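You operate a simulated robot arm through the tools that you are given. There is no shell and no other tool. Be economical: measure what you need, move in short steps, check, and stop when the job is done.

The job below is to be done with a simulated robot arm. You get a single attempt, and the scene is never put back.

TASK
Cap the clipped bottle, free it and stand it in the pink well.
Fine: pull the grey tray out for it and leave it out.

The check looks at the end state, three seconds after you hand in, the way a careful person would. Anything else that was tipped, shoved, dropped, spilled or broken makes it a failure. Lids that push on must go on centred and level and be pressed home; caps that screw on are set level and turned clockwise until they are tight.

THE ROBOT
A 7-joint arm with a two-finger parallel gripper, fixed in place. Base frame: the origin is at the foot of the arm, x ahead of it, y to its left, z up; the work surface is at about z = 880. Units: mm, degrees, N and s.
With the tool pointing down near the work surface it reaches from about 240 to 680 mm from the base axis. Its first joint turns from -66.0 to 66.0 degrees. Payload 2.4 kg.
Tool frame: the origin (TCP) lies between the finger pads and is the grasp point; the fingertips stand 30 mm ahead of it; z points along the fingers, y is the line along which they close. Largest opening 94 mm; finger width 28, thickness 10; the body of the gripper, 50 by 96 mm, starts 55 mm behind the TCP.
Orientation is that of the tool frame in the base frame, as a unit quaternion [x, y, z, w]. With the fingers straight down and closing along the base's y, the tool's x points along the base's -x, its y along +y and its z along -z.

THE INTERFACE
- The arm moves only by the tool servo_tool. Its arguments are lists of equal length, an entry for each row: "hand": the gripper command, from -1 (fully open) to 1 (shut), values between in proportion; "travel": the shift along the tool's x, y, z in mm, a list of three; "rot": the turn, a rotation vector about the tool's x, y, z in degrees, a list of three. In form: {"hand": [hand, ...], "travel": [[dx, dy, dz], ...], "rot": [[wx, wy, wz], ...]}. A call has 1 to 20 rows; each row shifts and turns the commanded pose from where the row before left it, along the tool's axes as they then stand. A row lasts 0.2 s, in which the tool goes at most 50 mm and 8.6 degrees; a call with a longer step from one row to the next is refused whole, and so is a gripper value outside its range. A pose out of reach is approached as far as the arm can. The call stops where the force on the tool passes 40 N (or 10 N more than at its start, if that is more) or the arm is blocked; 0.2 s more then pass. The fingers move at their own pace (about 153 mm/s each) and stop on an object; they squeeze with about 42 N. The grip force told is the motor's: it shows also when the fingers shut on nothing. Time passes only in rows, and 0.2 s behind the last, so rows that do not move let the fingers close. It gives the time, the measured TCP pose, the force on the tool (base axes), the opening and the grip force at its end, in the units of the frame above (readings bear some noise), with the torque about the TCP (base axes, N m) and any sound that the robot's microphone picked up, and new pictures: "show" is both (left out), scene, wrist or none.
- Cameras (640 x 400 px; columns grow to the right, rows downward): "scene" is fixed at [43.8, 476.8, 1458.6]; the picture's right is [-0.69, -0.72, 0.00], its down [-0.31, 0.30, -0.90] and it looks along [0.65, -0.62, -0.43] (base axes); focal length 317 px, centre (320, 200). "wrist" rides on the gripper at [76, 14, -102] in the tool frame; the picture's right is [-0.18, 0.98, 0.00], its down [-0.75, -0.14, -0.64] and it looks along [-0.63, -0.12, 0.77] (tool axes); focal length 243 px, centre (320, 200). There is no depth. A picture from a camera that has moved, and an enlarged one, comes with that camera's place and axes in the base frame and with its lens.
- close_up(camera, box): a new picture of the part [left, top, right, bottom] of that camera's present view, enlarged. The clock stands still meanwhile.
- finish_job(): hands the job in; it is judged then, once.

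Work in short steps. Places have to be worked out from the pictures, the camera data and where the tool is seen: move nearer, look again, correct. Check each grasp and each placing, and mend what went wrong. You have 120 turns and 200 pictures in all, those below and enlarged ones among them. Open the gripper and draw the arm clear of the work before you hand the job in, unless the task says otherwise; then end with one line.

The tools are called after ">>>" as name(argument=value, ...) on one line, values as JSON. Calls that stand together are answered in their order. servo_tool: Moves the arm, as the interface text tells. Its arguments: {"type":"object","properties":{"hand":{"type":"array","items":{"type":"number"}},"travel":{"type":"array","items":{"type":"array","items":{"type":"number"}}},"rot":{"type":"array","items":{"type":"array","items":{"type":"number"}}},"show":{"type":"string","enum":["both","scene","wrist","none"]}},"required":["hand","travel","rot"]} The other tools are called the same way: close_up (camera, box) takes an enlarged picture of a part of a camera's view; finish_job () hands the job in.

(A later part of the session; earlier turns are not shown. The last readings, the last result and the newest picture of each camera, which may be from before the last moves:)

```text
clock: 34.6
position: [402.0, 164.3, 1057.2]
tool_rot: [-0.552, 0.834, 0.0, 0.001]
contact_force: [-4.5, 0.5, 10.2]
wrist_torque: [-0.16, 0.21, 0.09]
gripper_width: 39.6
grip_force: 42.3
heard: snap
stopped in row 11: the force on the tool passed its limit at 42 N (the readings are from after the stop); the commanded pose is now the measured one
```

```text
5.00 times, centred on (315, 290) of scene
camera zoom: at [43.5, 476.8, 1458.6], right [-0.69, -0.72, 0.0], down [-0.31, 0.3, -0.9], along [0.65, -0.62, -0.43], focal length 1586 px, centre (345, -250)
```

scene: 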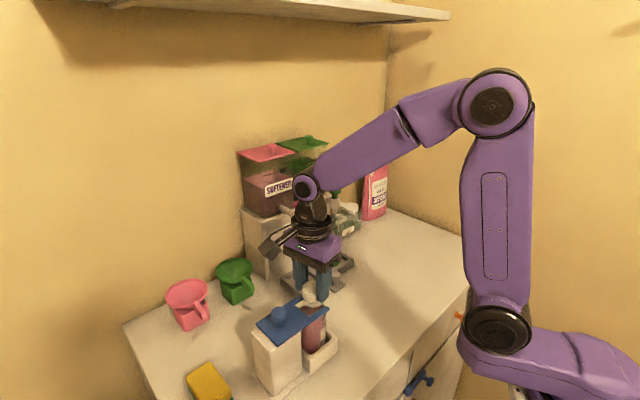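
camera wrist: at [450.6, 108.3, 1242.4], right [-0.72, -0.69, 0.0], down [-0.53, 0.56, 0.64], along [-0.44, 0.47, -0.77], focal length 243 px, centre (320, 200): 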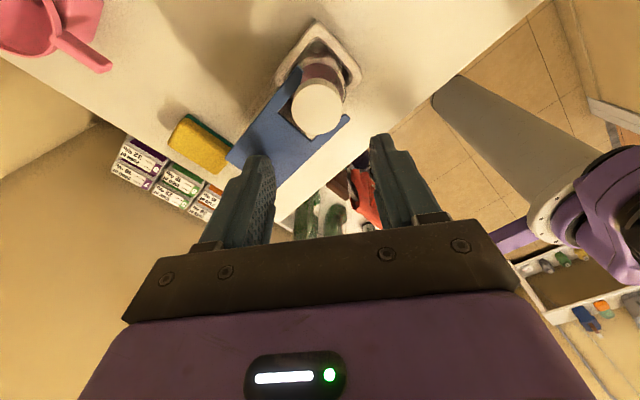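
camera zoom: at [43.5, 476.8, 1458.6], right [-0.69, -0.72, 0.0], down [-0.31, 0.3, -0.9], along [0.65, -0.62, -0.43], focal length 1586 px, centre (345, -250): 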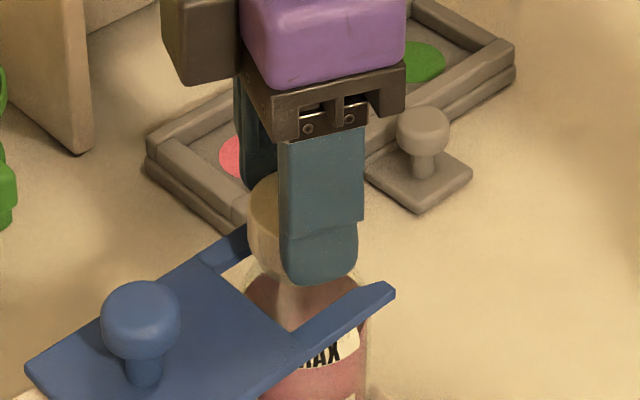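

A snap was heard; the clip is back at its original place and the bottle has turned with the cap. Releasing to see how the cap sits.

>>> servo_tool(hand=[-0.28, -0.28, -0.28, -0.28, -0.28], travel=[[0, 0, 0], [0, 0, 0], [0, 0, -20], [0, 0, -40], [0, 0, 0]], rot=[[0, 0, 0], [0, 0, 0], [0, 0, 0], [0, 0, 0], [0, 0, 0]], show="none")

>>> close_up(camera="scene", box=[285, 270, 345, 330])

>>> close_up(camera="scene", box=[250, 270, 370, 390])

>>> close_up(camera="wrist", box=[250, 50, 390, 200])

```text
clock: 35.8
position: [401.5, 161.7, 1116.4]
tool_rot: [-0.551, 0.834, 0.0, 0.001]
contact_force: [-0.3, 0.5, 0.4]
wrist_torque: [-0.03, 0.02, -0.01]
gripper_width: 60.1
grip_force: 0.1
```

```text
6.67 times, centred on (315, 300) of scene
camera zoom: at [43.8, 476.8, 1458.6], right [-0.69, -0.72, 0.0], down [-0.31, 0.3, -0.9], along [0.65, -0.62, -0.43], focal length 2114 px, centre (353, -467)
```

zoom: 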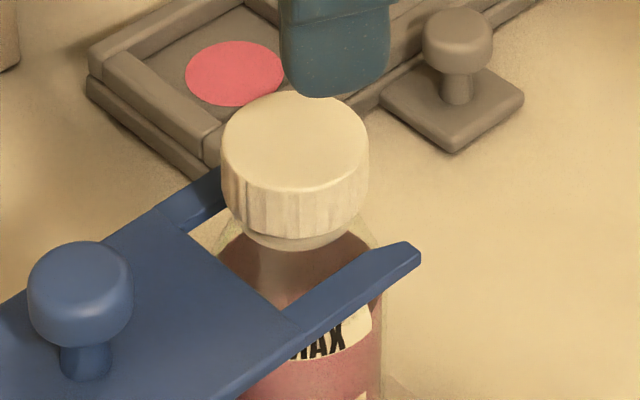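

```text
3.33 times, centred on (310, 330) of scene
camera zoom: at [43.8, 476.8, 1458.6], right [-0.69, -0.72, 0.0], down [-0.31, 0.3, -0.9], along [0.65, -0.62, -0.43], focal length 1057 px, centre (353, -233)
```

zoom: 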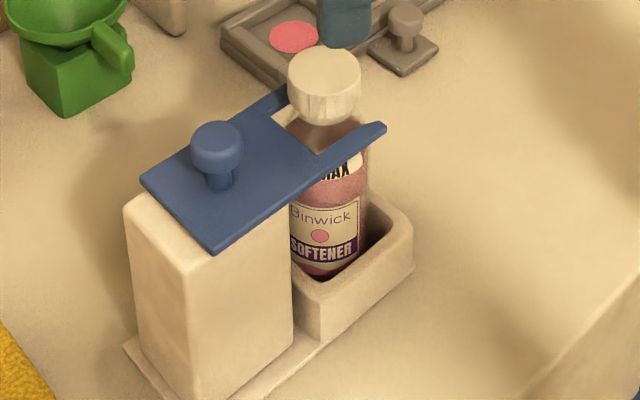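

```text
2.67 times, centred on (320, 125) of wrist
camera zoom: at [358.1, 97.7, 1220.0], right [-0.83, 0.56, 0.0], down [0.42, 0.64, 0.64], along [0.36, 0.53, -0.76], focal length 647 px, centre (320, 400)
```

zoom: 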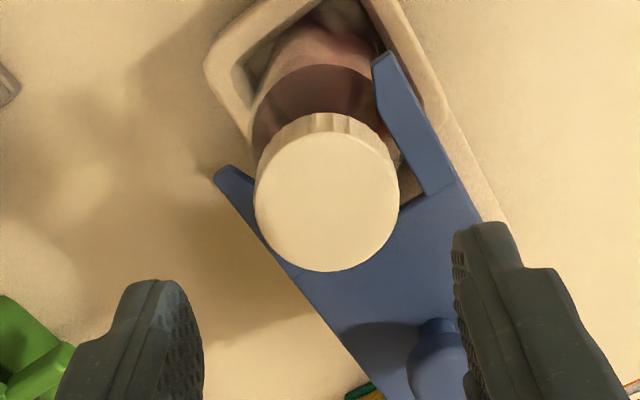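

Cap looks level and the bottle turned together with it, suggesting high cap–neck friction or tightness. Regrasping centred to turn further and read the reaction torque.

>>> servo_tool(hand=[-0.28, -0.28, -0.28, -0.28, 0.2, 1, 1, 1], travel=[[0, 2, 20], [0, 0, 20], [0, 0, 19.5], [0, 0, 0], [0, 0, 0], [0, 0, 0], [0, 0, 0], [0, 0, 0]], rot=[[0, 0, 0], [0, 0, 0], [0, 0, 0], [0, 0, 0], [0, 0, 0], [0, 0, 0], [0, 0, 0], [0, 0, 0]], show="none")

>>> servo_tool(hand=[1, 1, 1, 1, 1], travel=[[0, 0, 0], [0, 0, 0], [0, 0, 0], [0, 0, 0], [0, 0, 0]], rot=[[0, 0, 8], [0, 0, 8], [0, 0, 8], [0, 0, 8], [0, 0, 0]], show="none")

>>> close_up(camera="scene", box=[250, 250, 370, 370])

```text
clock: 37.6
position: [400.3, 163.8, 1056.8]
tool_rot: [-0.55, 0.835, 0.0, 0.002]
contact_force: [-0.1, 0.2, -2.7]
wrist_torque: [-0.03, 0.0, 0.02]
gripper_width: 39.7
grip_force: 42.2
```

```text
clock: 38.8
position: [400.1, 163.6, 1057.0]
tool_rot: [-0.297, 0.955, 0.001, 0.001]
contact_force: [0.2, -0.5, -2.1]
wrist_torque: [0.01, -0.03, 0.0]
gripper_width: 39.7
grip_force: 41.8
```

```text
3.33 times, centred on (310, 310) of scene
camera zoom: at [43.8, 476.8, 1458.6], right [-0.69, -0.72, 0.0], down [-0.31, 0.3, -0.9], along [0.65, -0.62, -0.43], focal length 1057 px, centre (353, -167)
```

zoom: 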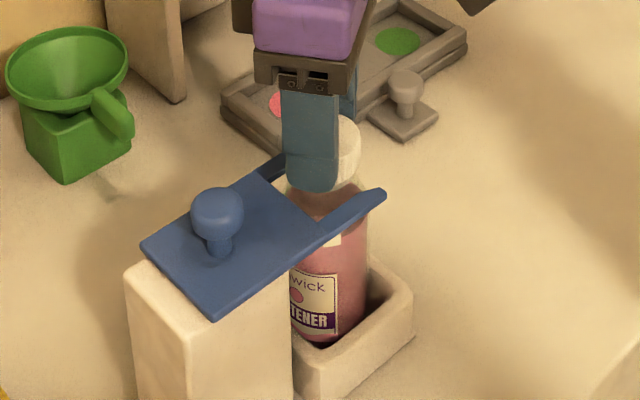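

Bottle and cap now turn as one with no torque. Testing whether the cap is fully home: pressing down gently while holding it.

>>> servo_tool(hand=[1, 1, 1, 1, 1], travel=[[0, 0, 0.5], [0, 0, 0.5], [0, 0, 0.5], [0, 0, 0.5], [0, 0, 0]], rot=[[0, 0, 0], [0, 0, 0], [0, 0, 0], [0, 0, 0], [0, 0, 0]], show="none")

```text
clock: 40.0
position: [401.1, 163.6, 1056.0]
tool_rot: [-0.299, 0.954, 0.001, 0.003]
contact_force: [-1.0, 0.6, 7.7]
wrist_torque: [0.01, 0.09, 0.01]
gripper_width: 39.6
grip_force: 42.5
heard: snap
```

Another snap with only 8 N. Looking at what moved.

>>> close_up(camera="scene", box=[250, 270, 370, 390])

>>> close_up(camera="scene", box=[280, 250, 350, 330])

```text
3.33 times, centred on (310, 330) of scene
camera zoom: at [43.7, 476.8, 1458.6], right [-0.69, -0.72, 0.0], down [-0.31, 0.3, -0.9], along [0.65, -0.62, -0.43], focal length 1057 px, centre (353, -233)
```

zoom: 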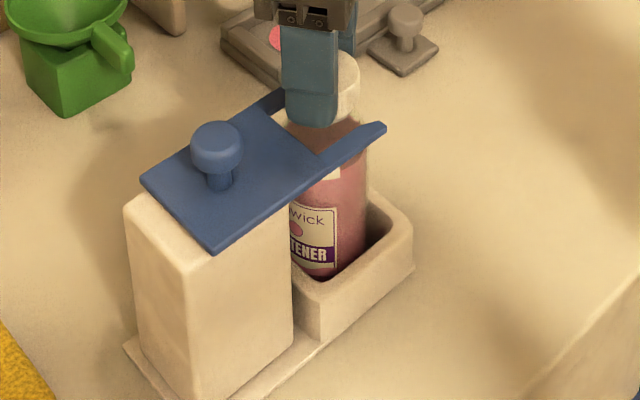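

```text
5.00 times, centred on (315, 290) of scene
camera zoom: at [43.7, 476.8, 1458.6], right [-0.69, -0.72, 0.0], down [-0.31, 0.3, -0.9], along [0.65, -0.62, -0.43], focal length 1586 px, centre (345, -250)
```

zoom: 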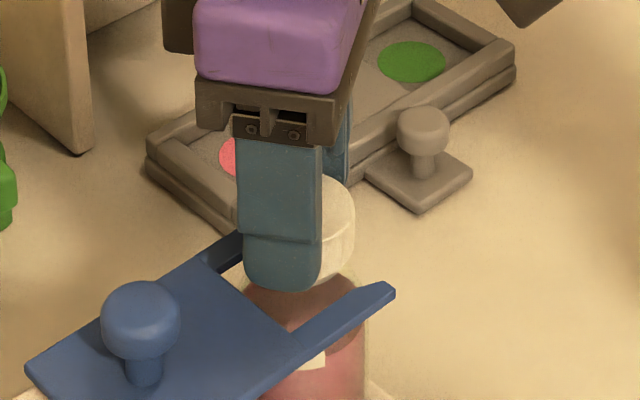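

No clip movement — the snap likely comes from the cap seating. Pressing further, up to ~30 N, to make sure it's home.

>>> servo_tool(hand=[1, 1, 1, 1, 1, 1], travel=[[0, 0, 0.5], [0, 0, 0.5], [0, 0, 0.5], [0, 0, 0.4], [0, 0, 0], [0, 0, 0]], rot=[[0, 0, 0], [0, 0, 0], [0, 0, 0], [0, 0, 0], [0, 0, 0], [0, 0, 0]], show="none")

```text
clock: 41.0
position: [400.8, 164.4, 1055.3]
tool_rot: [-0.299, 0.954, 0.001, 0.005]
contact_force: [-5.6, -0.3, 9.7]
wrist_torque: [-0.05, 0.19, 0.0]
gripper_width: 39.9
grip_force: 42.2
stopped in row 5: the force on the tool passed its limit at 41 N (the readings are from after the stop); the commanded pose is now the measured one
```

Firm stop at 41 N. Releasing and inspecting the cap.

>>> servo_tool(hand=[-0.28, -0.28, -0.28, -0.28, -0.28, -0.28], travel=[[0, 0, 0], [0, 0, 0], [0, 0, -20], [0, 0, -40], [0, 0, -40], [0, 0, 0]], rot=[[0, 0, 0], [0, 0, 0], [0, 0, 0], [0, 0, 0], [0, 0, 0], [0, 0, 0]], show="none")

>>> close_up(camera="scene", box=[285, 270, 345, 330])

>>> close_up(camera="wrist", box=[270, 50, 410, 190])

```text
clock: 42.4
position: [400.8, 165.3, 1155.9]
tool_rot: [-0.299, 0.954, 0.0, 0.004]
contact_force: [-0.1, -0.7, -0.4]
wrist_torque: [0.0, -0.04, -0.03]
gripper_width: 60.1
grip_force: 0.0
heard: snap
```

```text
6.67 times, centred on (315, 300) of scene
camera zoom: at [43.7, 476.8, 1458.6], right [-0.69, -0.72, 0.0], down [-0.31, 0.3, -0.9], along [0.65, -0.62, -0.43], focal length 2114 px, centre (353, -467)
```

zoom: 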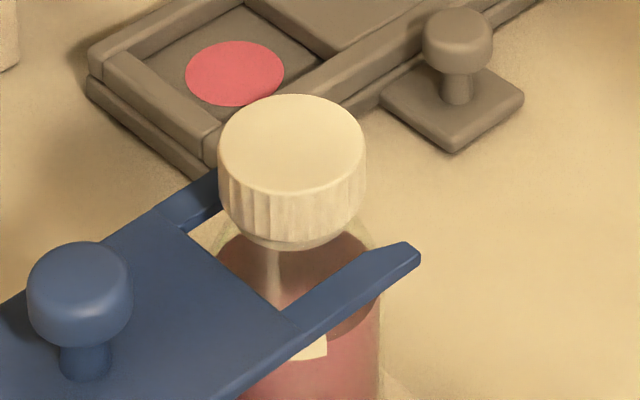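

```text
2.86 times, centred on (340, 120) of wrist
camera zoom: at [329.3, 132.8, 1258.1], right [-0.41, 0.91, 0.0], down [0.69, 0.31, 0.65], along [0.59, 0.27, -0.76], focal length 693 px, centre (263, 429)
```

zoom: 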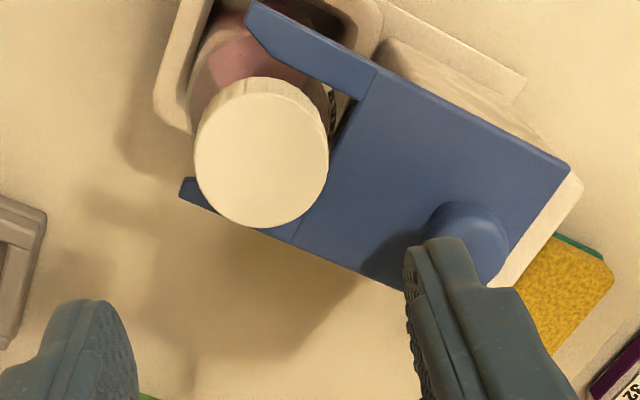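

Yet another snap on release, so I need a lower-angle look at the cap/neck joint. Swinging the gripper to the −y side, tilting it 35° so the wrist camera views the neck from the side.

>>> servo_tool(hand=[-0.28, -0.28, -0.28, -0.28, 0, 1, 1, 1, 1, 1, 1, 1, 1, 1, 1, 1], travel=[[0, 0, 0], [0, 0, 0], [0, 0, 0], [0, 0, 0], [0, 0, 0], [10, -25, 0], [10, -25, 0], [10, -26, 0], [0, 0, 0], [0, 0, 0], [0, 0, 0], [0, 0, 0], [0, 0, 0], [0, 0, 0], [0, 0, 0], [0, 0, 0]], rot=[[0, 0, 7], [0, 0, 7], [0, 0, 7], [0, 0, 7], [0, 0, 6.8], [0, 0, 0], [0, 0, 0], [0, 0, 0], [0, 0, 0], [0, -7, 0], [0, -7, 0], [0, -7, 0], [0, -7, 0], [0, -7, 0], [0, 0, 0], [0, 0, 0]], show="both")

```text
clock: 45.8
position: [371.4, 88.0, 1154.3]
tool_rot: [0.0, 0.952, 0.002, 0.305]
contact_force: [0.2, 0.5, -0.3]
wrist_torque: [-0.03, -0.04, 0.0]
gripper_width: 0.3
grip_force: 33.3
camera wrist: at [248.4, 102.6, 1194.2], right [0.15, 0.98, 0.11], down [0.24, -0.14, 0.96], along [0.96, -0.12, -0.26], focal length 243 px, centre (320, 200)
```

scene: 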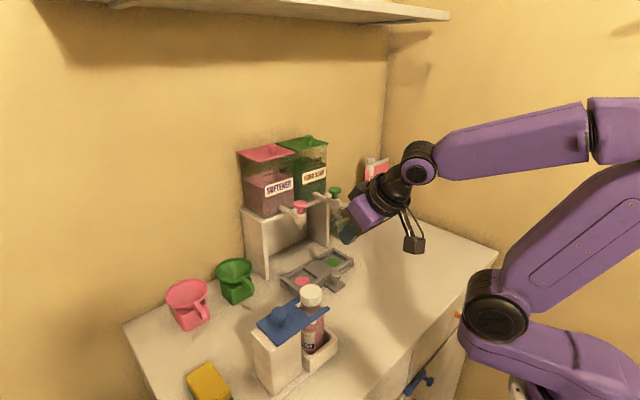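
wrist: 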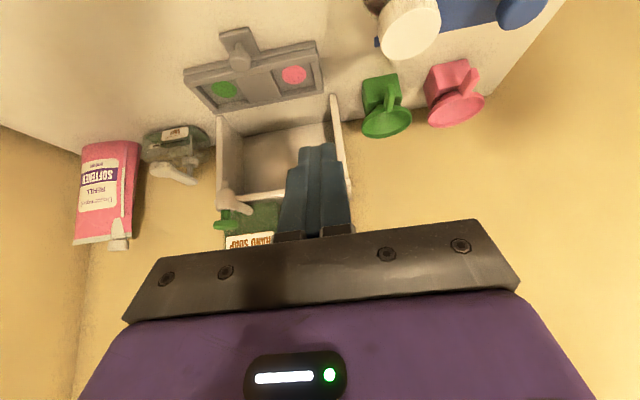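

View works. Lowering 85 mm (vertical) for a side view of the cap.

>>> servo_tool(hand=[1, 1, 1, 1, 1], travel=[[12.2, 0, 17.4], [12.2, 0, 17.4], [12.2, 0, 17.4], [12.2, 0, 17.4], [0, 0, 0]], rot=[[0, 0, 0], [0, 0, 0], [0, 0, 0], [0, 0, 0], [0, 0, 0]], show="wrist")

>>> close_up(camera="wrist", box=[360, 60, 500, 200])

```text
clock: 47.0
position: [372.0, 88.9, 1068.0]
tool_rot: [0.002, 0.952, 0.001, 0.305]
contact_force: [0.0, -0.4, -0.5]
wrist_torque: [0.05, 0.02, -0.05]
gripper_width: 0.0
grip_force: 33.4
out of reach, approached as far as the arm can: row 2
camera wrist: at [249.7, 102.8, 1107.6], right [0.15, 0.98, 0.11], down [0.24, -0.14, 0.96], along [0.96, -0.12, -0.26], focal length 243 px, centre (320, 200)
```

wrist: 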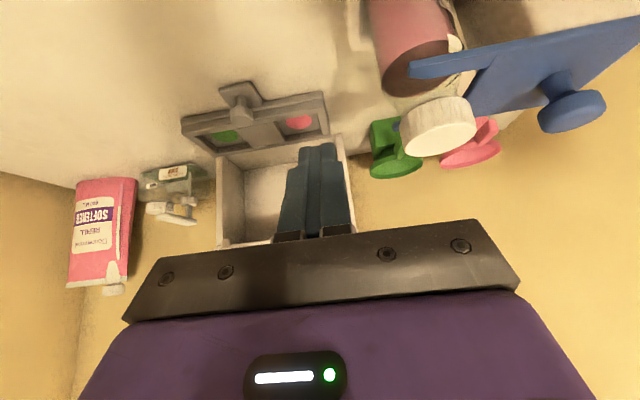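

```text
2.86 times, centred on (430, 130) of wrist
camera zoom: at [249.7, 102.8, 1107.6], right [0.15, 0.98, 0.11], down [0.24, -0.14, 0.96], along [0.96, -0.12, -0.26], focal length 693 px, centre (6, 400)
```

zoom: 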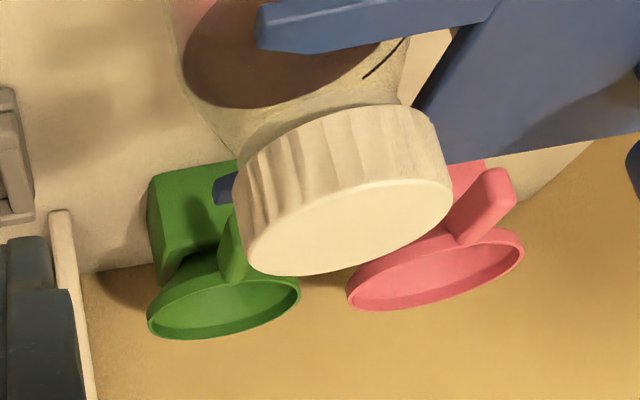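

Side view shows the cap level and close to the shoulder. Returning above the cap (untilting) to do a gentle pull and turn test.

>>> servo_tool(hand=[1, 1, 1, 1, 1, 1, 1, 1, 1, 1, -0.28, -0.28, -0.28, -0.28], travel=[[-12.2, 0, -17.4], [-12.2, 0, -17.4], [-12.2, 0, -17.4], [-12.2, 0, -17.4], [0, 0, 0], [0, 0, 0], [0, 0, 0], [0, 0, 0], [0, 0, 0], [0, 0, 0], [-10, 25, 0], [-10, 25, 0], [-9, 25, 0], [0, 0, 0]], rot=[[0, 0, 0], [0, 0, 0], [0, 0, 0], [0, 0, 0], [0, 7, 0], [0, 7, 0], [0, 7, 0], [0, 7, 0], [0, 7.5, 0], [0, 0, 0], [0, 0, 0], [0, 0, 0], [0, 0, 0], [0, 0, 0]], show="none")

>>> close_up(camera="wrist", box=[250, 50, 390, 190])

```text
clock: 50.0
position: [400.2, 163.1, 1154.9]
tool_rot: [0.0, 1.0, 0.003, 0.0]
contact_force: [-0.5, 0.0, -0.6]
wrist_torque: [0.03, -0.03, -0.04]
gripper_width: 60.1
grip_force: 0.1
```

```text
2.86 times, centred on (320, 120) of wrist
camera zoom: at [323.3, 177.1, 1257.1], right [0.18, 0.98, 0.0], down [0.75, -0.14, 0.64], along [0.63, -0.11, -0.77], focal length 693 px, centre (320, 429)
```

zoom: 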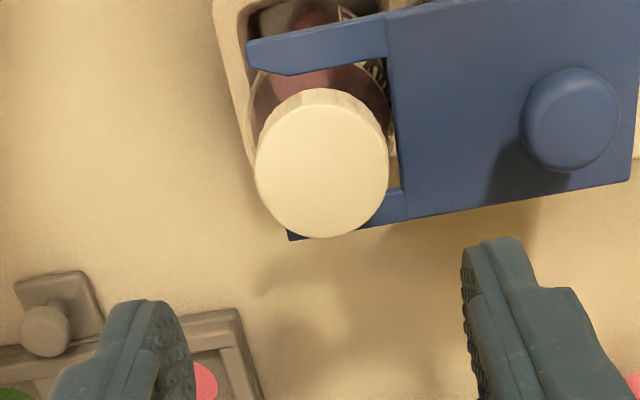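

Centred over the cap. Descending, gripping, then a gentle 1.5 mm lift test.

>>> servo_tool(hand=[-0.28, -0.28, -0.28, -0.28, 0.2, 1, 1, 1], travel=[[0, 0, 40], [0, 0, 40], [0, 0, 18], [0, 0, 0], [0, 0, 0], [0, 0, 0], [0, 0, 0], [0, 0, 0]], rot=[[0, 0, 0], [0, 0, 0], [0, 0, 0], [0, 0, 0], [0, 0, 0], [0, 0, 0], [0, 0, 0], [0, 0, 0]], show="none")

>>> servo_tool(hand=[1, 1, 1, 1], travel=[[0, 0, -0.5], [0, 0, -0.5], [0, 0, -0.5], [0, 0, 0]], rot=[[0, 0, 0], [0, 0, 0], [0, 0, 0], [0, 0, 0]], show="none")

>>> close_up(camera="scene", box=[270, 270, 350, 350])

```text
clock: 51.8
position: [400.4, 165.5, 1058.1]
tool_rot: [-0.001, 1.0, 0.001, 0.0]
contact_force: [-0.4, 0.3, -2.2]
wrist_torque: [-0.03, 0.0, 0.03]
gripper_width: 40.1
grip_force: 42.1
```

```text
clock: 52.8
position: [399.7, 164.1, 1058.1]
tool_rot: [-0.001, 1.0, 0.002, 0.0]
contact_force: [0.0, -0.9, 0.6]
wrist_torque: [0.01, -0.02, 0.01]
gripper_width: 40.1
grip_force: 41.8
heard: snap
```

```text
5.00 times, centred on (310, 310) of scene
camera zoom: at [43.8, 476.8, 1458.6], right [-0.69, -0.72, 0.0], down [-0.31, 0.3, -0.9], along [0.65, -0.62, -0.43], focal length 1586 px, centre (370, -350)
```

zoom: 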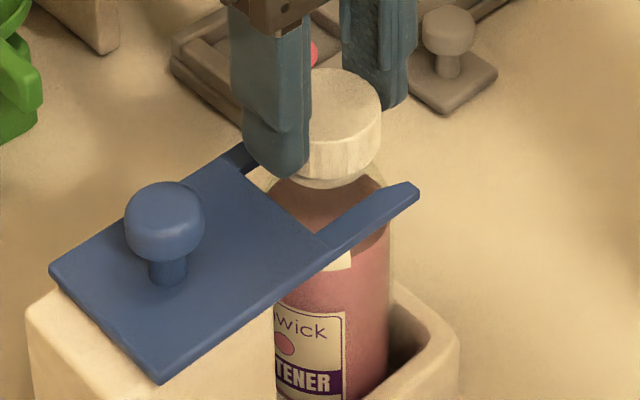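

Lifting only 1.5 mm made another snap and the load vanished, so the cap is not retained — it must be threaded on properly. Pressing lightly (bottle seated on its floor for friction) and turning clockwise in a short increment.

>>> servo_tool(hand=[1, 1, 1, 1, 1], travel=[[0, 0, 0.7], [0, 0, 0.7], [0, 0, 0.6], [0, 0, 0.5], [0, 0, 0]], rot=[[0, 0, 0], [0, 0, 0], [0, 0, 0], [0, 0, 0], [0, 0, 0]], show="none")

>>> servo_tool(hand=[1, 1, 1, 1, 1], travel=[[0, 0, 0], [0, 0, 0], [0, 0, 0], [0, 0, 0], [0, 0, 0]], rot=[[0, 0, 8], [0, 0, 8], [0, 0, 8], [0, 0, 8], [0, 0, 8]], show="none")

>>> close_up(camera="scene", box=[270, 270, 350, 350])

```text
clock: 54.0
position: [400.2, 164.5, 1056.8]
tool_rot: [0.001, 1.0, 0.003, 0.001]
contact_force: [-1.8, 0.4, 25.7]
wrist_torque: [0.06, 0.09, -0.04]
gripper_width: 40.0
grip_force: 41.8
```

```text
clock: 55.2
position: [398.9, 163.6, 1056.0]
tool_rot: [0.343, 0.939, 0.003, 0.0]
contact_force: [-0.3, 2.5, 27.6]
wrist_torque: [0.07, -0.14, 0.05]
gripper_width: 40.1
grip_force: 41.7
```

```text
5.00 times, centred on (310, 310) of scene
camera zoom: at [43.4, 476.7, 1458.6], right [-0.69, -0.72, 0.0], down [-0.31, 0.3, -0.9], along [0.65, -0.62, -0.43], focal length 1586 px, centre (370, -350)
```

zoom: 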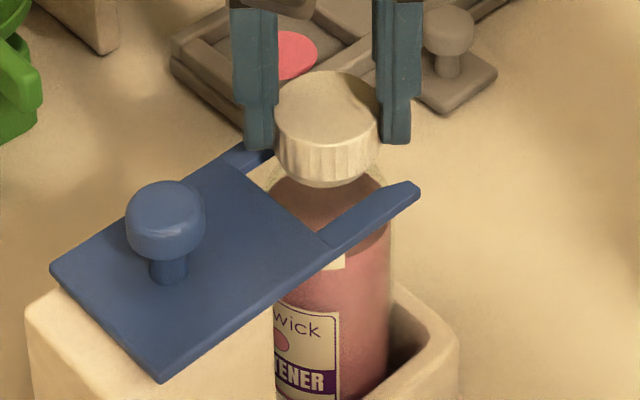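

Now the cap turns relative to the bottle (label barely moved). Continuing.

>>> servo_tool(hand=[1, 1, 1, 1, 1, 1, 1, 1, 1, 1], travel=[[0, 0, 0], [0, 0, 0], [0, 0, 0], [0, 0, 0], [0, 0, 0], [0, 0, 0], [0, 0, 0], [0, 0, 0], [0, 0, 0], [0, 0, 0]], rot=[[0, 0, 8], [0, 0, 8], [0, 0, 8], [0, 0, 8], [0, 0, 8], [0, 0, 8], [0, 0, 8], [0, 0, 8], [0, 0, 8], [0, 0, 8]], show="none")

>>> close_up(camera="scene", box=[270, 270, 350, 350])

```text
clock: 57.4
position: [400.7, 164.0, 1055.6]
tool_rot: [0.866, 0.499, 0.002, -0.001]
contact_force: [3.3, 4.9, 28.2]
wrist_torque: [0.07, -0.21, 0.09]
gripper_width: 39.8
grip_force: 41.8
```

```text
5.00 times, centred on (310, 310) of scene
camera zoom: at [43.5, 476.7, 1458.6], right [-0.69, -0.72, 0.0], down [-0.31, 0.3, -0.9], along [0.65, -0.62, -0.43], focal length 1586 px, centre (370, -350)
```

zoom: 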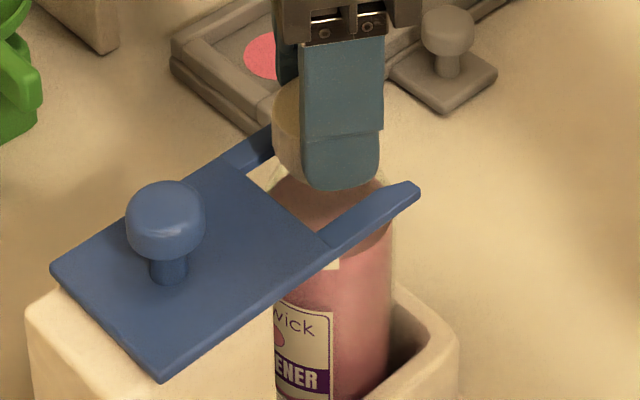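

No descent and no torque build-up: the cap behaves as bottomed without thread. Unloading in small steps to see at what force it lets go.

>>> servo_tool(hand=[1, 1, 1, 1], travel=[[0, 0, -0.8], [0, 0, -0.8], [0, 0, -0.8], [0, 0, 0]], rot=[[0, 0, 0], [0, 0, 0], [0, 0, 0], [0, 0, 0]], show="none")

>>> servo_tool(hand=[1, 1, 1], travel=[[0, 0, -0.4], [0, 0, -0.4], [0, 0, 0]], rot=[[0, 0, 0], [0, 0, 0], [0, 0, 0]], show="none")

>>> servo_tool(hand=[1, 1, 1], travel=[[0, 0, -0.4], [0, 0, -0.4], [0, 0, 0]], rot=[[0, 0, 0], [0, 0, 0], [0, 0, 0]], show="none")

```text
clock: 58.4
position: [398.9, 162.0, 1056.3]
tool_rot: [0.866, 0.5, -0.002, -0.002]
contact_force: [1.4, 0.8, 1.3]
wrist_torque: [0.01, -0.04, 0.01]
gripper_width: 39.9
grip_force: 41.7
```

```text
clock: 59.2
position: [400.4, 162.9, 1059.0]
tool_rot: [0.866, 0.501, 0.0, -0.001]
contact_force: [0.4, -0.4, -0.7]
wrist_torque: [0.0, 0.0, -0.01]
gripper_width: 39.9
grip_force: 42.0
```

```text
clock: 60.0
position: [399.9, 162.8, 1059.0]
tool_rot: [0.866, 0.499, 0.002, -0.002]
contact_force: [0.2, 0.0, -0.6]
wrist_torque: [-0.01, 0.0, -0.01]
gripper_width: 40.1
grip_force: 41.9
```

The cap lifts freely now (only its own weight), so it's a push-on cap that needs >~40 N to snap home (snaps 1 and 3 came at 41–42 N; my lift test popped it off). Pressing down firmly again, in two calls so the limit ratchets up.

>>> servo_tool(hand=[1, 1, 1, 1, 1, 1], travel=[[0, 0, 1], [0, 0, 1], [0, 0, 1], [0, 0, 0.7], [0, 0, 0.6], [0, 0, 0]], rot=[[0, 0, 0], [0, 0, 0], [0, 0, 0], [0, 0, 0], [0, 0, 0], [0, 0, 0]], show="none")

```text
clock: 61.4
position: [400.0, 161.9, 1055.2]
tool_rot: [0.866, 0.5, 0.002, -0.003]
contact_force: [-0.1, 1.2, 21.4]
wrist_torque: [-0.03, 0.07, -0.01]
gripper_width: 40.1
grip_force: 41.5
```

>>> servo_tool(hand=[1, 1, 1, 1, 1, 1], travel=[[0, 0, 0.5], [0, 0, 0.4], [0, 0, 0.3], [0, 0, 0.2], [0, 0, 0], [0, 0, 0]], rot=[[0, 0, 0], [0, 0, 0], [0, 0, 0], [0, 0, 0], [0, 0, 0], [0, 0, 0]], show="none")

```text
clock: 62.2
position: [401.1, 162.9, 1055.6]
tool_rot: [0.866, 0.501, 0.004, 0.0]
contact_force: [-3.3, -0.2, 9.2]
wrist_torque: [-0.07, 0.12, -0.01]
gripper_width: 39.9
grip_force: 42.4
stopped in row 3: the force on the tool passed its limit at 40 N (the readings are from after the stop); the commanded pose is now the measured one
```

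>>> servo_tool(hand=[1, 1, 1, 1, 1, 1], travel=[[0, 0, 0.6], [0, 0, 0.6], [0, 0, 0.4], [0, 0, 0.2], [0, 0, 0], [0, 0, 0]], rot=[[0, 0, 0], [0, 0, 0], [0, 0, 0], [0, 0, 0], [0, 0, 0], [0, 0, 0]], show="none")

>>> servo_tool(hand=[1, 1, 1, 1], travel=[[0, 0, 0.2], [0, 0, 0.2], [0, 0, 0.2], [0, 0, 0]], rot=[[0, 0, 0], [0, 0, 0], [0, 0, 0], [0, 0, 0]], show="none")

```text
clock: 63.0
position: [400.7, 162.4, 1056.1]
tool_rot: [0.866, 0.5, 0.006, 0.0]
contact_force: [-6.0, -0.1, 12.6]
wrist_torque: [-0.04, 0.16, -0.03]
gripper_width: 40.1
grip_force: 41.8
stopped in row 4: the force on the tool passed its limit at 42 N (the readings are from after the stop); the commanded pose is now the measured one
```

```text
clock: 64.0
position: [401.7, 163.9, 1055.3]
tool_rot: [0.866, 0.5, 0.007, 0.001]
contact_force: [-6.4, -2.1, 25.0]
wrist_torque: [-0.15, 0.3, 0.02]
gripper_width: 39.8
grip_force: 41.8
```

Side load and tilt are creeping up, so I'll unload, release, and inspect before pressing from the top with closed fingers.

>>> servo_tool(hand=[1, 1, 1, -0.28, -0.28, -0.28, -0.28, -0.28, -0.28], travel=[[0, 0, -1], [0, 0, -0.9], [0, 0, 0], [0, 0, 0], [0, 0, 0], [0, 0, -20], [0, 0, -40], [0, 0, -40], [0, 0, 0]], rot=[[0, 0, 0], [0, 0, 0], [0, 0, 0], [0, 0, 0], [0, 0, 0], [0, 0, 0], [0, 0, 0], [0, 0, 0], [0, 0, 0]], show="none")

>>> close_up(camera="scene", box=[285, 270, 345, 330])

>>> close_up(camera="wrist", box=[250, 50, 390, 190])

```text
clock: 66.0
position: [396.3, 162.3, 1156.8]
tool_rot: [0.866, 0.5, 0.005, -0.001]
contact_force: [-0.2, -0.5, -0.5]
wrist_torque: [-0.01, 0.0, 0.0]
gripper_width: 60.4
grip_force: 0.0
heard: snap
```

```text
6.67 times, centred on (315, 300) of scene
camera zoom: at [43.7, 476.8, 1458.6], right [-0.69, -0.72, 0.0], down [-0.31, 0.3, -0.9], along [0.65, -0.62, -0.43], focal length 2114 px, centre (353, -467)
```

zoom: 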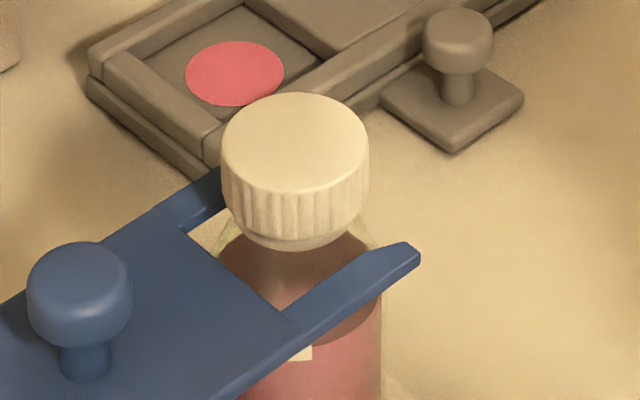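

```text
2.86 times, centred on (320, 120) of wrist
camera zoom: at [446.6, 220.7, 1261.2], right [0.76, -0.65, 0.0], down [-0.5, -0.59, 0.63], along [-0.41, -0.48, -0.77], focal length 693 px, centre (320, 429)
```

zoom: 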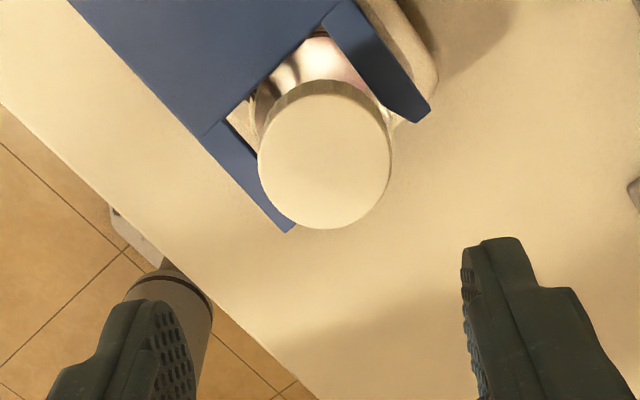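

Snap occurred on release, like before. I'll straighten the tool tilt, close the fingers and re-measure for a centred top press.

>>> servo_tool(hand=[1, 1, 1, 1, 1], travel=[[0, 1, 0], [0, 0, 0], [0, 0, 0], [0, 0, 0], [0, 0, 0]], rot=[[0.2, -0.55, 0], [0, 0, 0], [0, 0, 0], [0, 0, 0], [0, 0, 0]], show="none")

>>> close_up(camera="wrist", box=[250, 50, 390, 190])

>>> close_up(camera="scene", box=[270, 230, 350, 320])

```text
clock: 67.2
position: [399.4, 163.0, 1156.0]
tool_rot: [0.866, 0.5, 0.0, 0.0]
contact_force: [-0.1, -0.4, 0.3]
wrist_torque: [0.02, 0.01, -0.02]
gripper_width: 0.0
grip_force: 32.8
```

```text
2.86 times, centred on (320, 120) of wrist
camera zoom: at [449.3, 220.9, 1259.8], right [0.76, -0.65, 0.0], down [-0.5, -0.58, 0.64], along [-0.42, -0.49, -0.77], focal length 693 px, centre (320, 429)
```

zoom: 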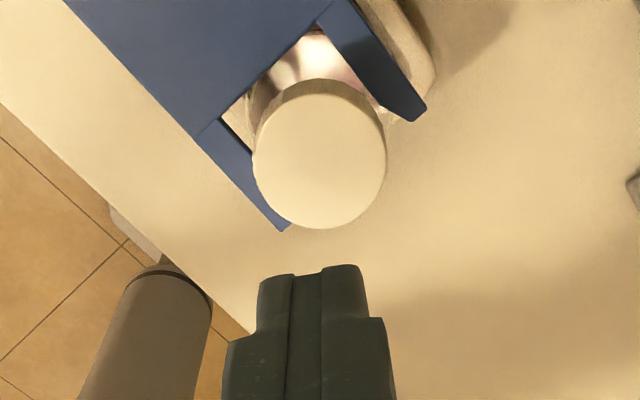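

```text
4.44 times, centred on (310, 275) of scene
camera zoom: at [43.8, 476.8, 1458.6], right [-0.69, -0.72, 0.0], down [-0.31, 0.3, -0.9], along [0.65, -0.62, -0.43], focal length 1409 px, centre (364, -133)
```

zoom: 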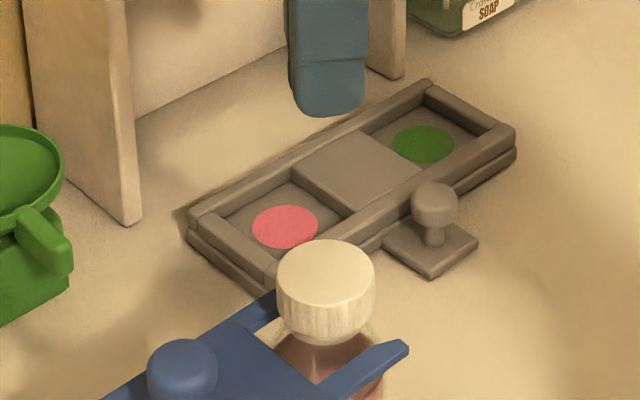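

Scene and wrist views together put the cap ~1.5 mm along tool +x. Correcting, and descending with closed fingers to just above the cap top.

>>> servo_tool(hand=[1, 1, 1, 1, 1, 1], travel=[[1.5, 0, 0], [0, 0, 30], [0, 0, 30], [0, 0, 16], [0, 0, 0], [0, 0, 0]], rot=[[0, 0, 0], [0, 0, 0], [0, 0, 0], [0, 0, 0], [0, 0, 0], [0, 0, 0]], show="none")

>>> close_up(camera="scene", box=[280, 250, 350, 330])

>>> close_up(camera="wrist", box=[250, 80, 390, 220])

```text
clock: 68.6
position: [402.2, 163.5, 1079.1]
tool_rot: [0.866, 0.5, 0.001, 0.0]
contact_force: [-0.9, 0.0, -0.9]
wrist_torque: [-0.04, 0.01, 0.0]
gripper_width: 0.0
grip_force: 32.7
```

```text
5.00 times, centred on (315, 290) of scene
camera zoom: at [43.8, 476.8, 1458.6], right [-0.69, -0.72, 0.0], down [-0.31, 0.3, -0.9], along [0.65, -0.62, -0.43], focal length 1586 px, centre (345, -250)
```

zoom: 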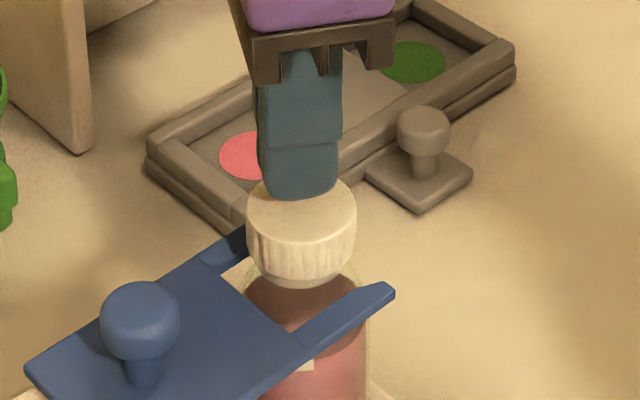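

```text
2.86 times, centred on (320, 150) of wrist
camera zoom: at [451.5, 222.4, 1182.9], right [0.76, -0.65, 0.0], down [-0.5, -0.58, 0.64], along [-0.42, -0.49, -0.77], focal length 693 px, centre (320, 343)
```

zoom: 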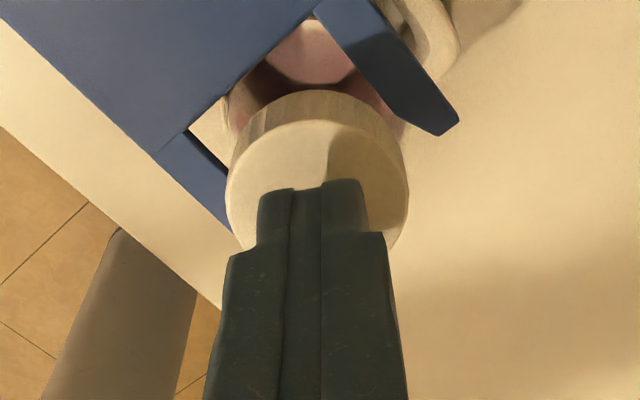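

Fingertips centred over the cap. Pressing down from the top.

>>> servo_tool(hand=[1, 1, 1, 1, 1, 1, 1, 1, 1, 1, 1, 1, 1, 1], travel=[[0, 0, 1.5], [0, 0, 1.5], [0, 0, 1.5], [0, 0, 1], [0, 0, 1], [0, 0, 1], [0, 0, 1], [0, 0, 1], [0, 0, 1], [0, 0, 1], [0, 0, 1], [0, 0, 1], [0, 0, 1], [0, 0, 1]], rot=[[0, 0, 0], [0, 0, 0], [0, 0, 0], [0, 0, 0], [0, 0, 0], [0, 0, 0], [0, 0, 0], [0, 0, 0], [0, 0, 0], [0, 0, 0], [0, 0, 0], [0, 0, 0], [0, 0, 0], [0, 0, 0]], show="none")

```text
clock: 71.3
position: [401.6, 165.1, 1071.2]
tool_rot: [0.865, 0.501, 0.003, 0.001]
contact_force: [-6.5, -2.2, 12.3]
wrist_torque: [-0.09, 0.28, -0.01]
gripper_width: 0.1
grip_force: 33.1
stopped in row 13: the force on the tool passed its limit at 43 N (the readings are from after the stop); the commanded pose is now the measured one
```

Top press reached 43 N with no further movement (tip at z≈1041), so the cap is bottomed. Now raise, wind the wrist back for a regrasp, to check it's attached and whether turning tightens it.

>>> servo_tool(hand=[1, 1, -0.28, -0.28, -0.28, -0.28, -0.28, -0.28, -0.28, -0.28, -0.28, -0.28, -0.28, -0.28, -0.28, -0.28, -0.28, -0.28, -0.28, -0.28], travel=[[0, 0, -10], [0, 0, -25], [0, 0, 0], [0, 0, 0], [0, 0, 0], [0, 0, 0], [0, 0, 0], [0, 0, 0], [0, 0, 0], [0, 0, 0], [0, 0, 0], [0, 0, 0], [0, 0, 0], [0, 0, 0], [0, 0, 0], [0, 0, 0], [0, 0, 0], [0, 0, 0], [0, 0, 0], [0, 0, 0]], rot=[[0, 0, 0], [0, 0, 0], [0, 0, -8.4], [0, 0, -8.4], [0, 0, -8.4], [0, 0, -8.4], [0, 0, -8.4], [0, 0, -8.4], [0, 0, -8.4], [0, 0, -8.4], [0, 0, -8.4], [0, 0, -8.4], [0, 0, -8.4], [0, 0, -8.4], [0, 0, -8.4], [0, 0, -8.4], [0, 0, -8.4], [0, 0, -8.4], [0, 0, -8.4], [0, 0, 0]], show="none")

>>> close_up(camera="scene", box=[280, 250, 350, 330])

>>> close_up(camera="wrist", box=[250, 60, 390, 200])

```text
clock: 75.5
position: [402.4, 164.7, 1103.6]
tool_rot: [-0.199, 0.98, 0.0, 0.003]
contact_force: [0.1, 0.5, -1.0]
wrist_torque: [0.02, 0.0, 0.02]
gripper_width: 60.2
grip_force: 0.1
```

```text
5.00 times, centred on (315, 290) of scene
camera zoom: at [43.8, 476.8, 1458.6], right [-0.69, -0.72, 0.0], down [-0.31, 0.3, -0.9], along [0.65, -0.62, -0.43], focal length 1586 px, centre (345, -250)
```

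zoom: 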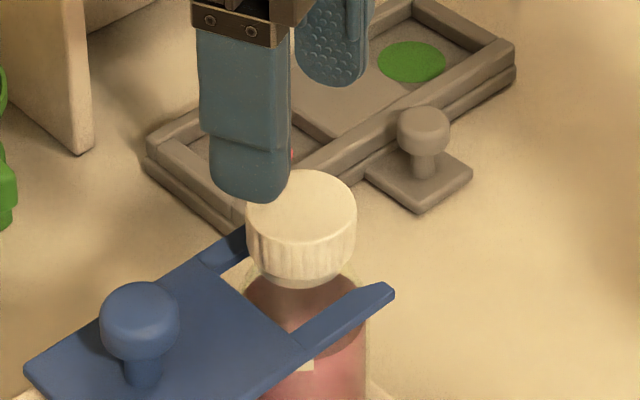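

```text
2.86 times, centred on (320, 130) of wrist
camera zoom: at [325.8, 147.8, 1206.8], right [-0.21, 0.98, 0.0], down [0.74, 0.16, 0.65], along [0.63, 0.14, -0.76], focal length 693 px, centre (320, 400)
```

zoom: 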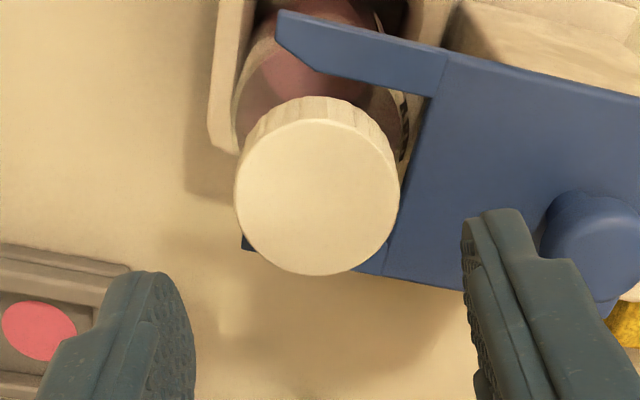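

Aligned. Descending, gripping, reading the hang weight.

>>> servo_tool(hand=[-0.28, -0.28, -0.28, -0.28, 0.2, 1, 1, 1], travel=[[0, -0.7, 25], [0, 0, 15], [0, 0, 9.5], [0, 0, 0], [0, 0, 0], [0, 0, 0], [0, 0, 0], [0, 0, 0]], rot=[[0, 0.3, 0], [0, 0, 0], [0, 0, 0], [0, 0, 0], [0, 0, 0], [0, 0, 0], [0, 0, 0], [0, 0, 0]], show="none")

>>> servo_tool(hand=[1, 1, 1, 1, 1], travel=[[0, 0, 0.5], [0, 0, 0.5], [0, 0, 0.5], [0, 0, 0.5], [0, 0, 0]], rot=[[0, 0, 0], [0, 0, 0], [0, 0, 0], [0, 0, 0], [0, 0, 0]], show="none")

```text
clock: 77.3
position: [402.3, 164.6, 1054.9]
tool_rot: [-0.198, 0.98, -0.001, 0.001]
contact_force: [0.9, 0.5, -2.0]
wrist_torque: [0.01, 0.01, -0.02]
gripper_width: 40.1
grip_force: 42.5
```

```text
clock: 78.6
position: [404.2, 164.1, 1055.0]
tool_rot: [-0.198, 0.98, -0.001, 0.002]
contact_force: [-4.8, -1.0, 8.7]
wrist_torque: [-0.14, 0.22, -0.02]
gripper_width: 40.2
grip_force: 41.7
stopped in row 5: the force on the tool passed its limit at 41 N (the readings are from after the stop); the commanded pose is now the measured one
```

Fz −2 N at the grip: the cap is attached to the bottle. Now turning clockwise a little with light pressure, watching torque.

>>> servo_tool(hand=[1, 1, 1, 1, 1, 1], travel=[[0, 0, 0.3], [0, 0, 0], [0, 0, 0], [0, 0, 0], [0, 0, 0], [0, 0, 0]], rot=[[0, 0, 0], [0, 0, 8], [0, 0, 8], [0, 0, 8], [0, 0, 8], [0, 0, 8]], show="none")

>>> close_up(camera="scene", box=[270, 270, 350, 350])

```text
clock: 80.0
position: [403.8, 163.5, 1053.9]
tool_rot: [0.149, 0.989, 0.001, 0.003]
contact_force: [-6.9, 2.5, 23.0]
wrist_torque: [-0.02, 0.23, 0.3]
gripper_width: 40.0
grip_force: 41.8
```

```text
5.00 times, centred on (310, 310) of scene
camera zoom: at [43.2, 476.8, 1458.6], right [-0.69, -0.72, 0.0], down [-0.31, 0.3, -0.9], along [0.65, -0.62, -0.43], focal length 1586 px, centre (370, -350)
```

zoom: 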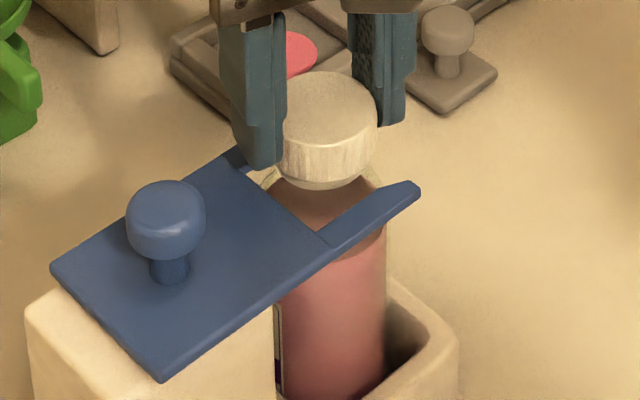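

Reaction torque 0.3 N·m and the bottle turns rigidly with the cap even under 23 N: the cap is tight. Unloading and releasing, then raising.

>>> servo_tool(hand=[1, 1, 1, -0.28, -0.28, -0.28, -0.28, -0.28, -0.28], travel=[[0, 0, -0.6], [0, 0, -0.5], [0, 0, 0], [0, 0, 0], [0, 0, 0], [0, 0, -20], [0, 0, -40], [0, 0, -40], [0, 0, 0]], rot=[[0, 0, 0], [0, 0, 0], [0, 0, 0], [0, 0, 0], [0, 0, 0], [0, 0, 0], [0, 0, 0], [0, 0, 0], [0, 0, 0]], show="none")

>>> close_up(camera="scene", box=[250, 270, 370, 390])

>>> close_up(camera="wrist", box=[250, 50, 450, 190])

```text
clock: 82.0
position: [404.6, 163.5, 1155.1]
tool_rot: [0.148, 0.989, 0.001, 0.002]
contact_force: [0.2, -0.8, 0.5]
wrist_torque: [0.05, -0.01, 0.01]
gripper_width: 60.1
grip_force: 0.0
```

```text
3.33 times, centred on (310, 330) of scene
camera zoom: at [43.7, 476.8, 1458.6], right [-0.69, -0.72, 0.0], down [-0.31, 0.3, -0.9], along [0.65, -0.62, -0.43], focal length 1057 px, centre (353, -233)
```

zoom: 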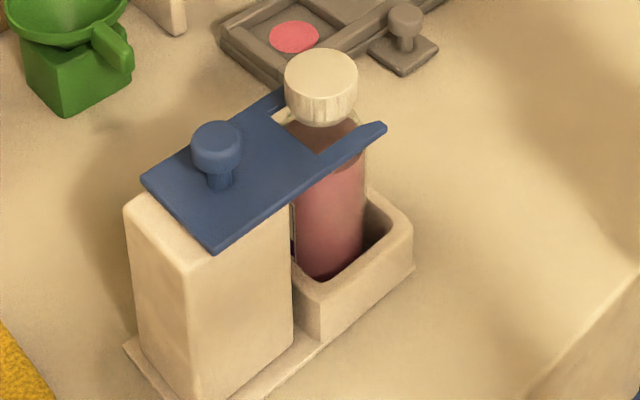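

```text
2.86 times, centred on (350, 120) of wrist
camera zoom: at [335.1, 200.0, 1257.4], right [0.47, 0.88, 0.0], down [0.68, -0.36, 0.64], along [0.57, -0.3, -0.76], focal length 693 px, centre (234, 429)
```

zoom: 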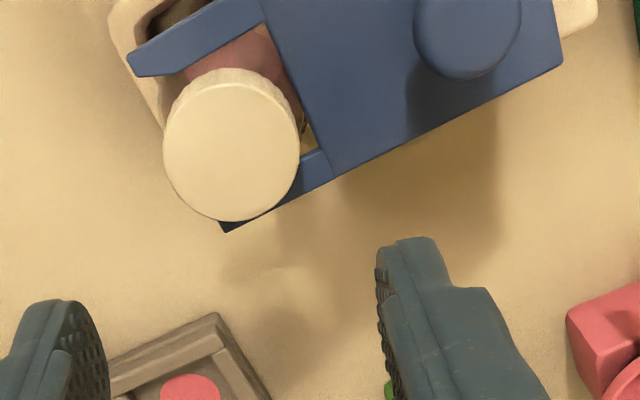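

Cap stays put, no snap. Now the tray: moving over toward its knob (~(500,−15)) at safe height.

>>> servo_tool(hand=[-0.28, -0.28, -0.28, -0.28, -0.28, -0.28, -0.28, -0.28], travel=[[0, 0, 0], [0, 0, 0], [0, -40, 0], [-15, -40, 0], [-20, -40, 15], [-20, -40, 30], [-20, -18, 30], [0, 0, 0]], rot=[[0, 0, -8.5], [0, 0, -8.5], [0, 0, 0], [0, 0, 0], [0, 0, 0], [0, 0, 0], [0, 0, 0], [0, 0, 0]])

>>> close_up(camera="wrist", box=[220, 80, 420, 230])

```text
refused: row 6 steps farther than a row can; nothing moved
```

```text
2.67 times, centred on (320, 155) of wrist
camera zoom: at [335.1, 200.0, 1257.4], right [0.47, 0.88, 0.0], down [0.68, -0.36, 0.64], along [0.57, -0.3, -0.76], focal length 647 px, centre (320, 320)
```

zoom: 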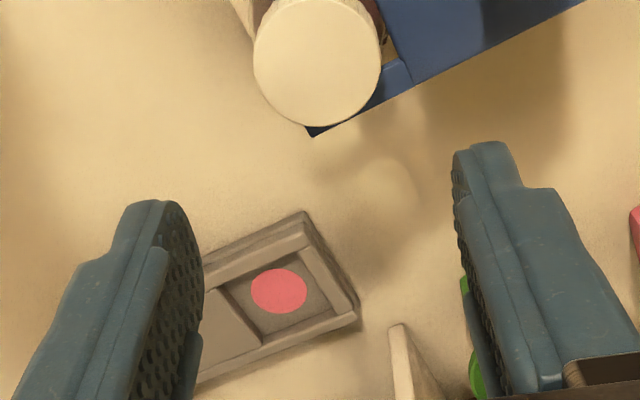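

Refused for one long step; resending with smaller rows.

>>> servo_tool(hand=[-0.28, -0.28, -0.28, -0.28, -0.28, -0.28, -0.28, -0.28, -0.28], travel=[[0, 0, 0], [0, 0, 0], [0, -35, 0], [-10, -35, 0], [-15, -35, 15], [-15, -35, 20], [-20, -20, 20], [-15, -18, 20], [0, 0, 0]], rot=[[0, 0, -8.5], [0, 0, -8.5], [0, 0, 0], [0, 0, 0], [0, 0, 0], [0, 0, 0], [0, 0, 0], [0, 0, 0], [0, 0, 0]])

>>> close_up(camera="wrist", box=[220, 80, 420, 230])

```text
clock: 84.0
position: [478.9, -14.5, 1079.8]
tool_rot: [0.002, 1.0, 0.001, 0.003]
contact_force: [-0.4, -0.2, 0.3]
wrist_torque: [0.0, 0.01, 0.0]
gripper_width: 60.2
grip_force: 0.1
camera wrist: at [401.3, -0.2, 1182.5], right [0.19, 0.98, 0.0], down [0.75, -0.14, 0.65], along [0.63, -0.12, -0.76], focal length 243 px, centre (320, 200)
```

scene: 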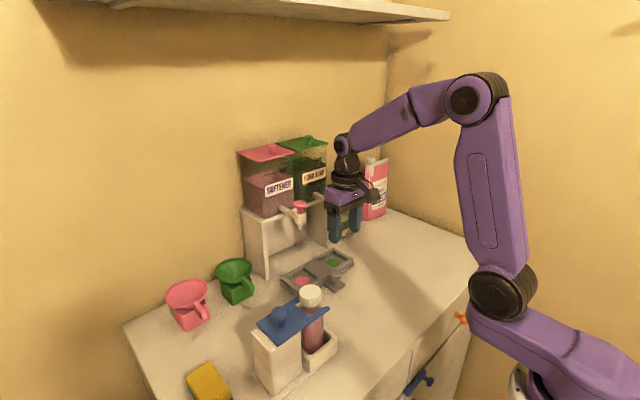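
wrist: 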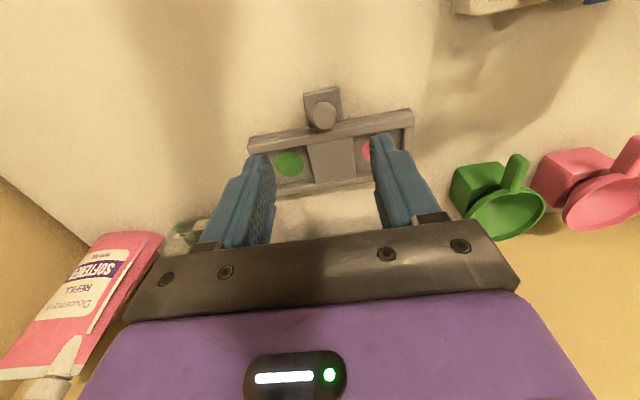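

```text
2.67 times, centred on (320, 155) of wrist
camera zoom: at [401.3, -0.2, 1182.5], right [0.19, 0.98, 0.0], down [0.75, -0.14, 0.65], along [0.63, -0.12, -0.76], focal length 647 px, centre (320, 320)
```

zoom: 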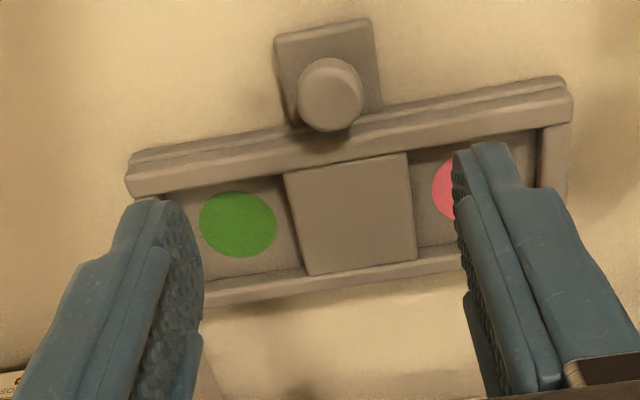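

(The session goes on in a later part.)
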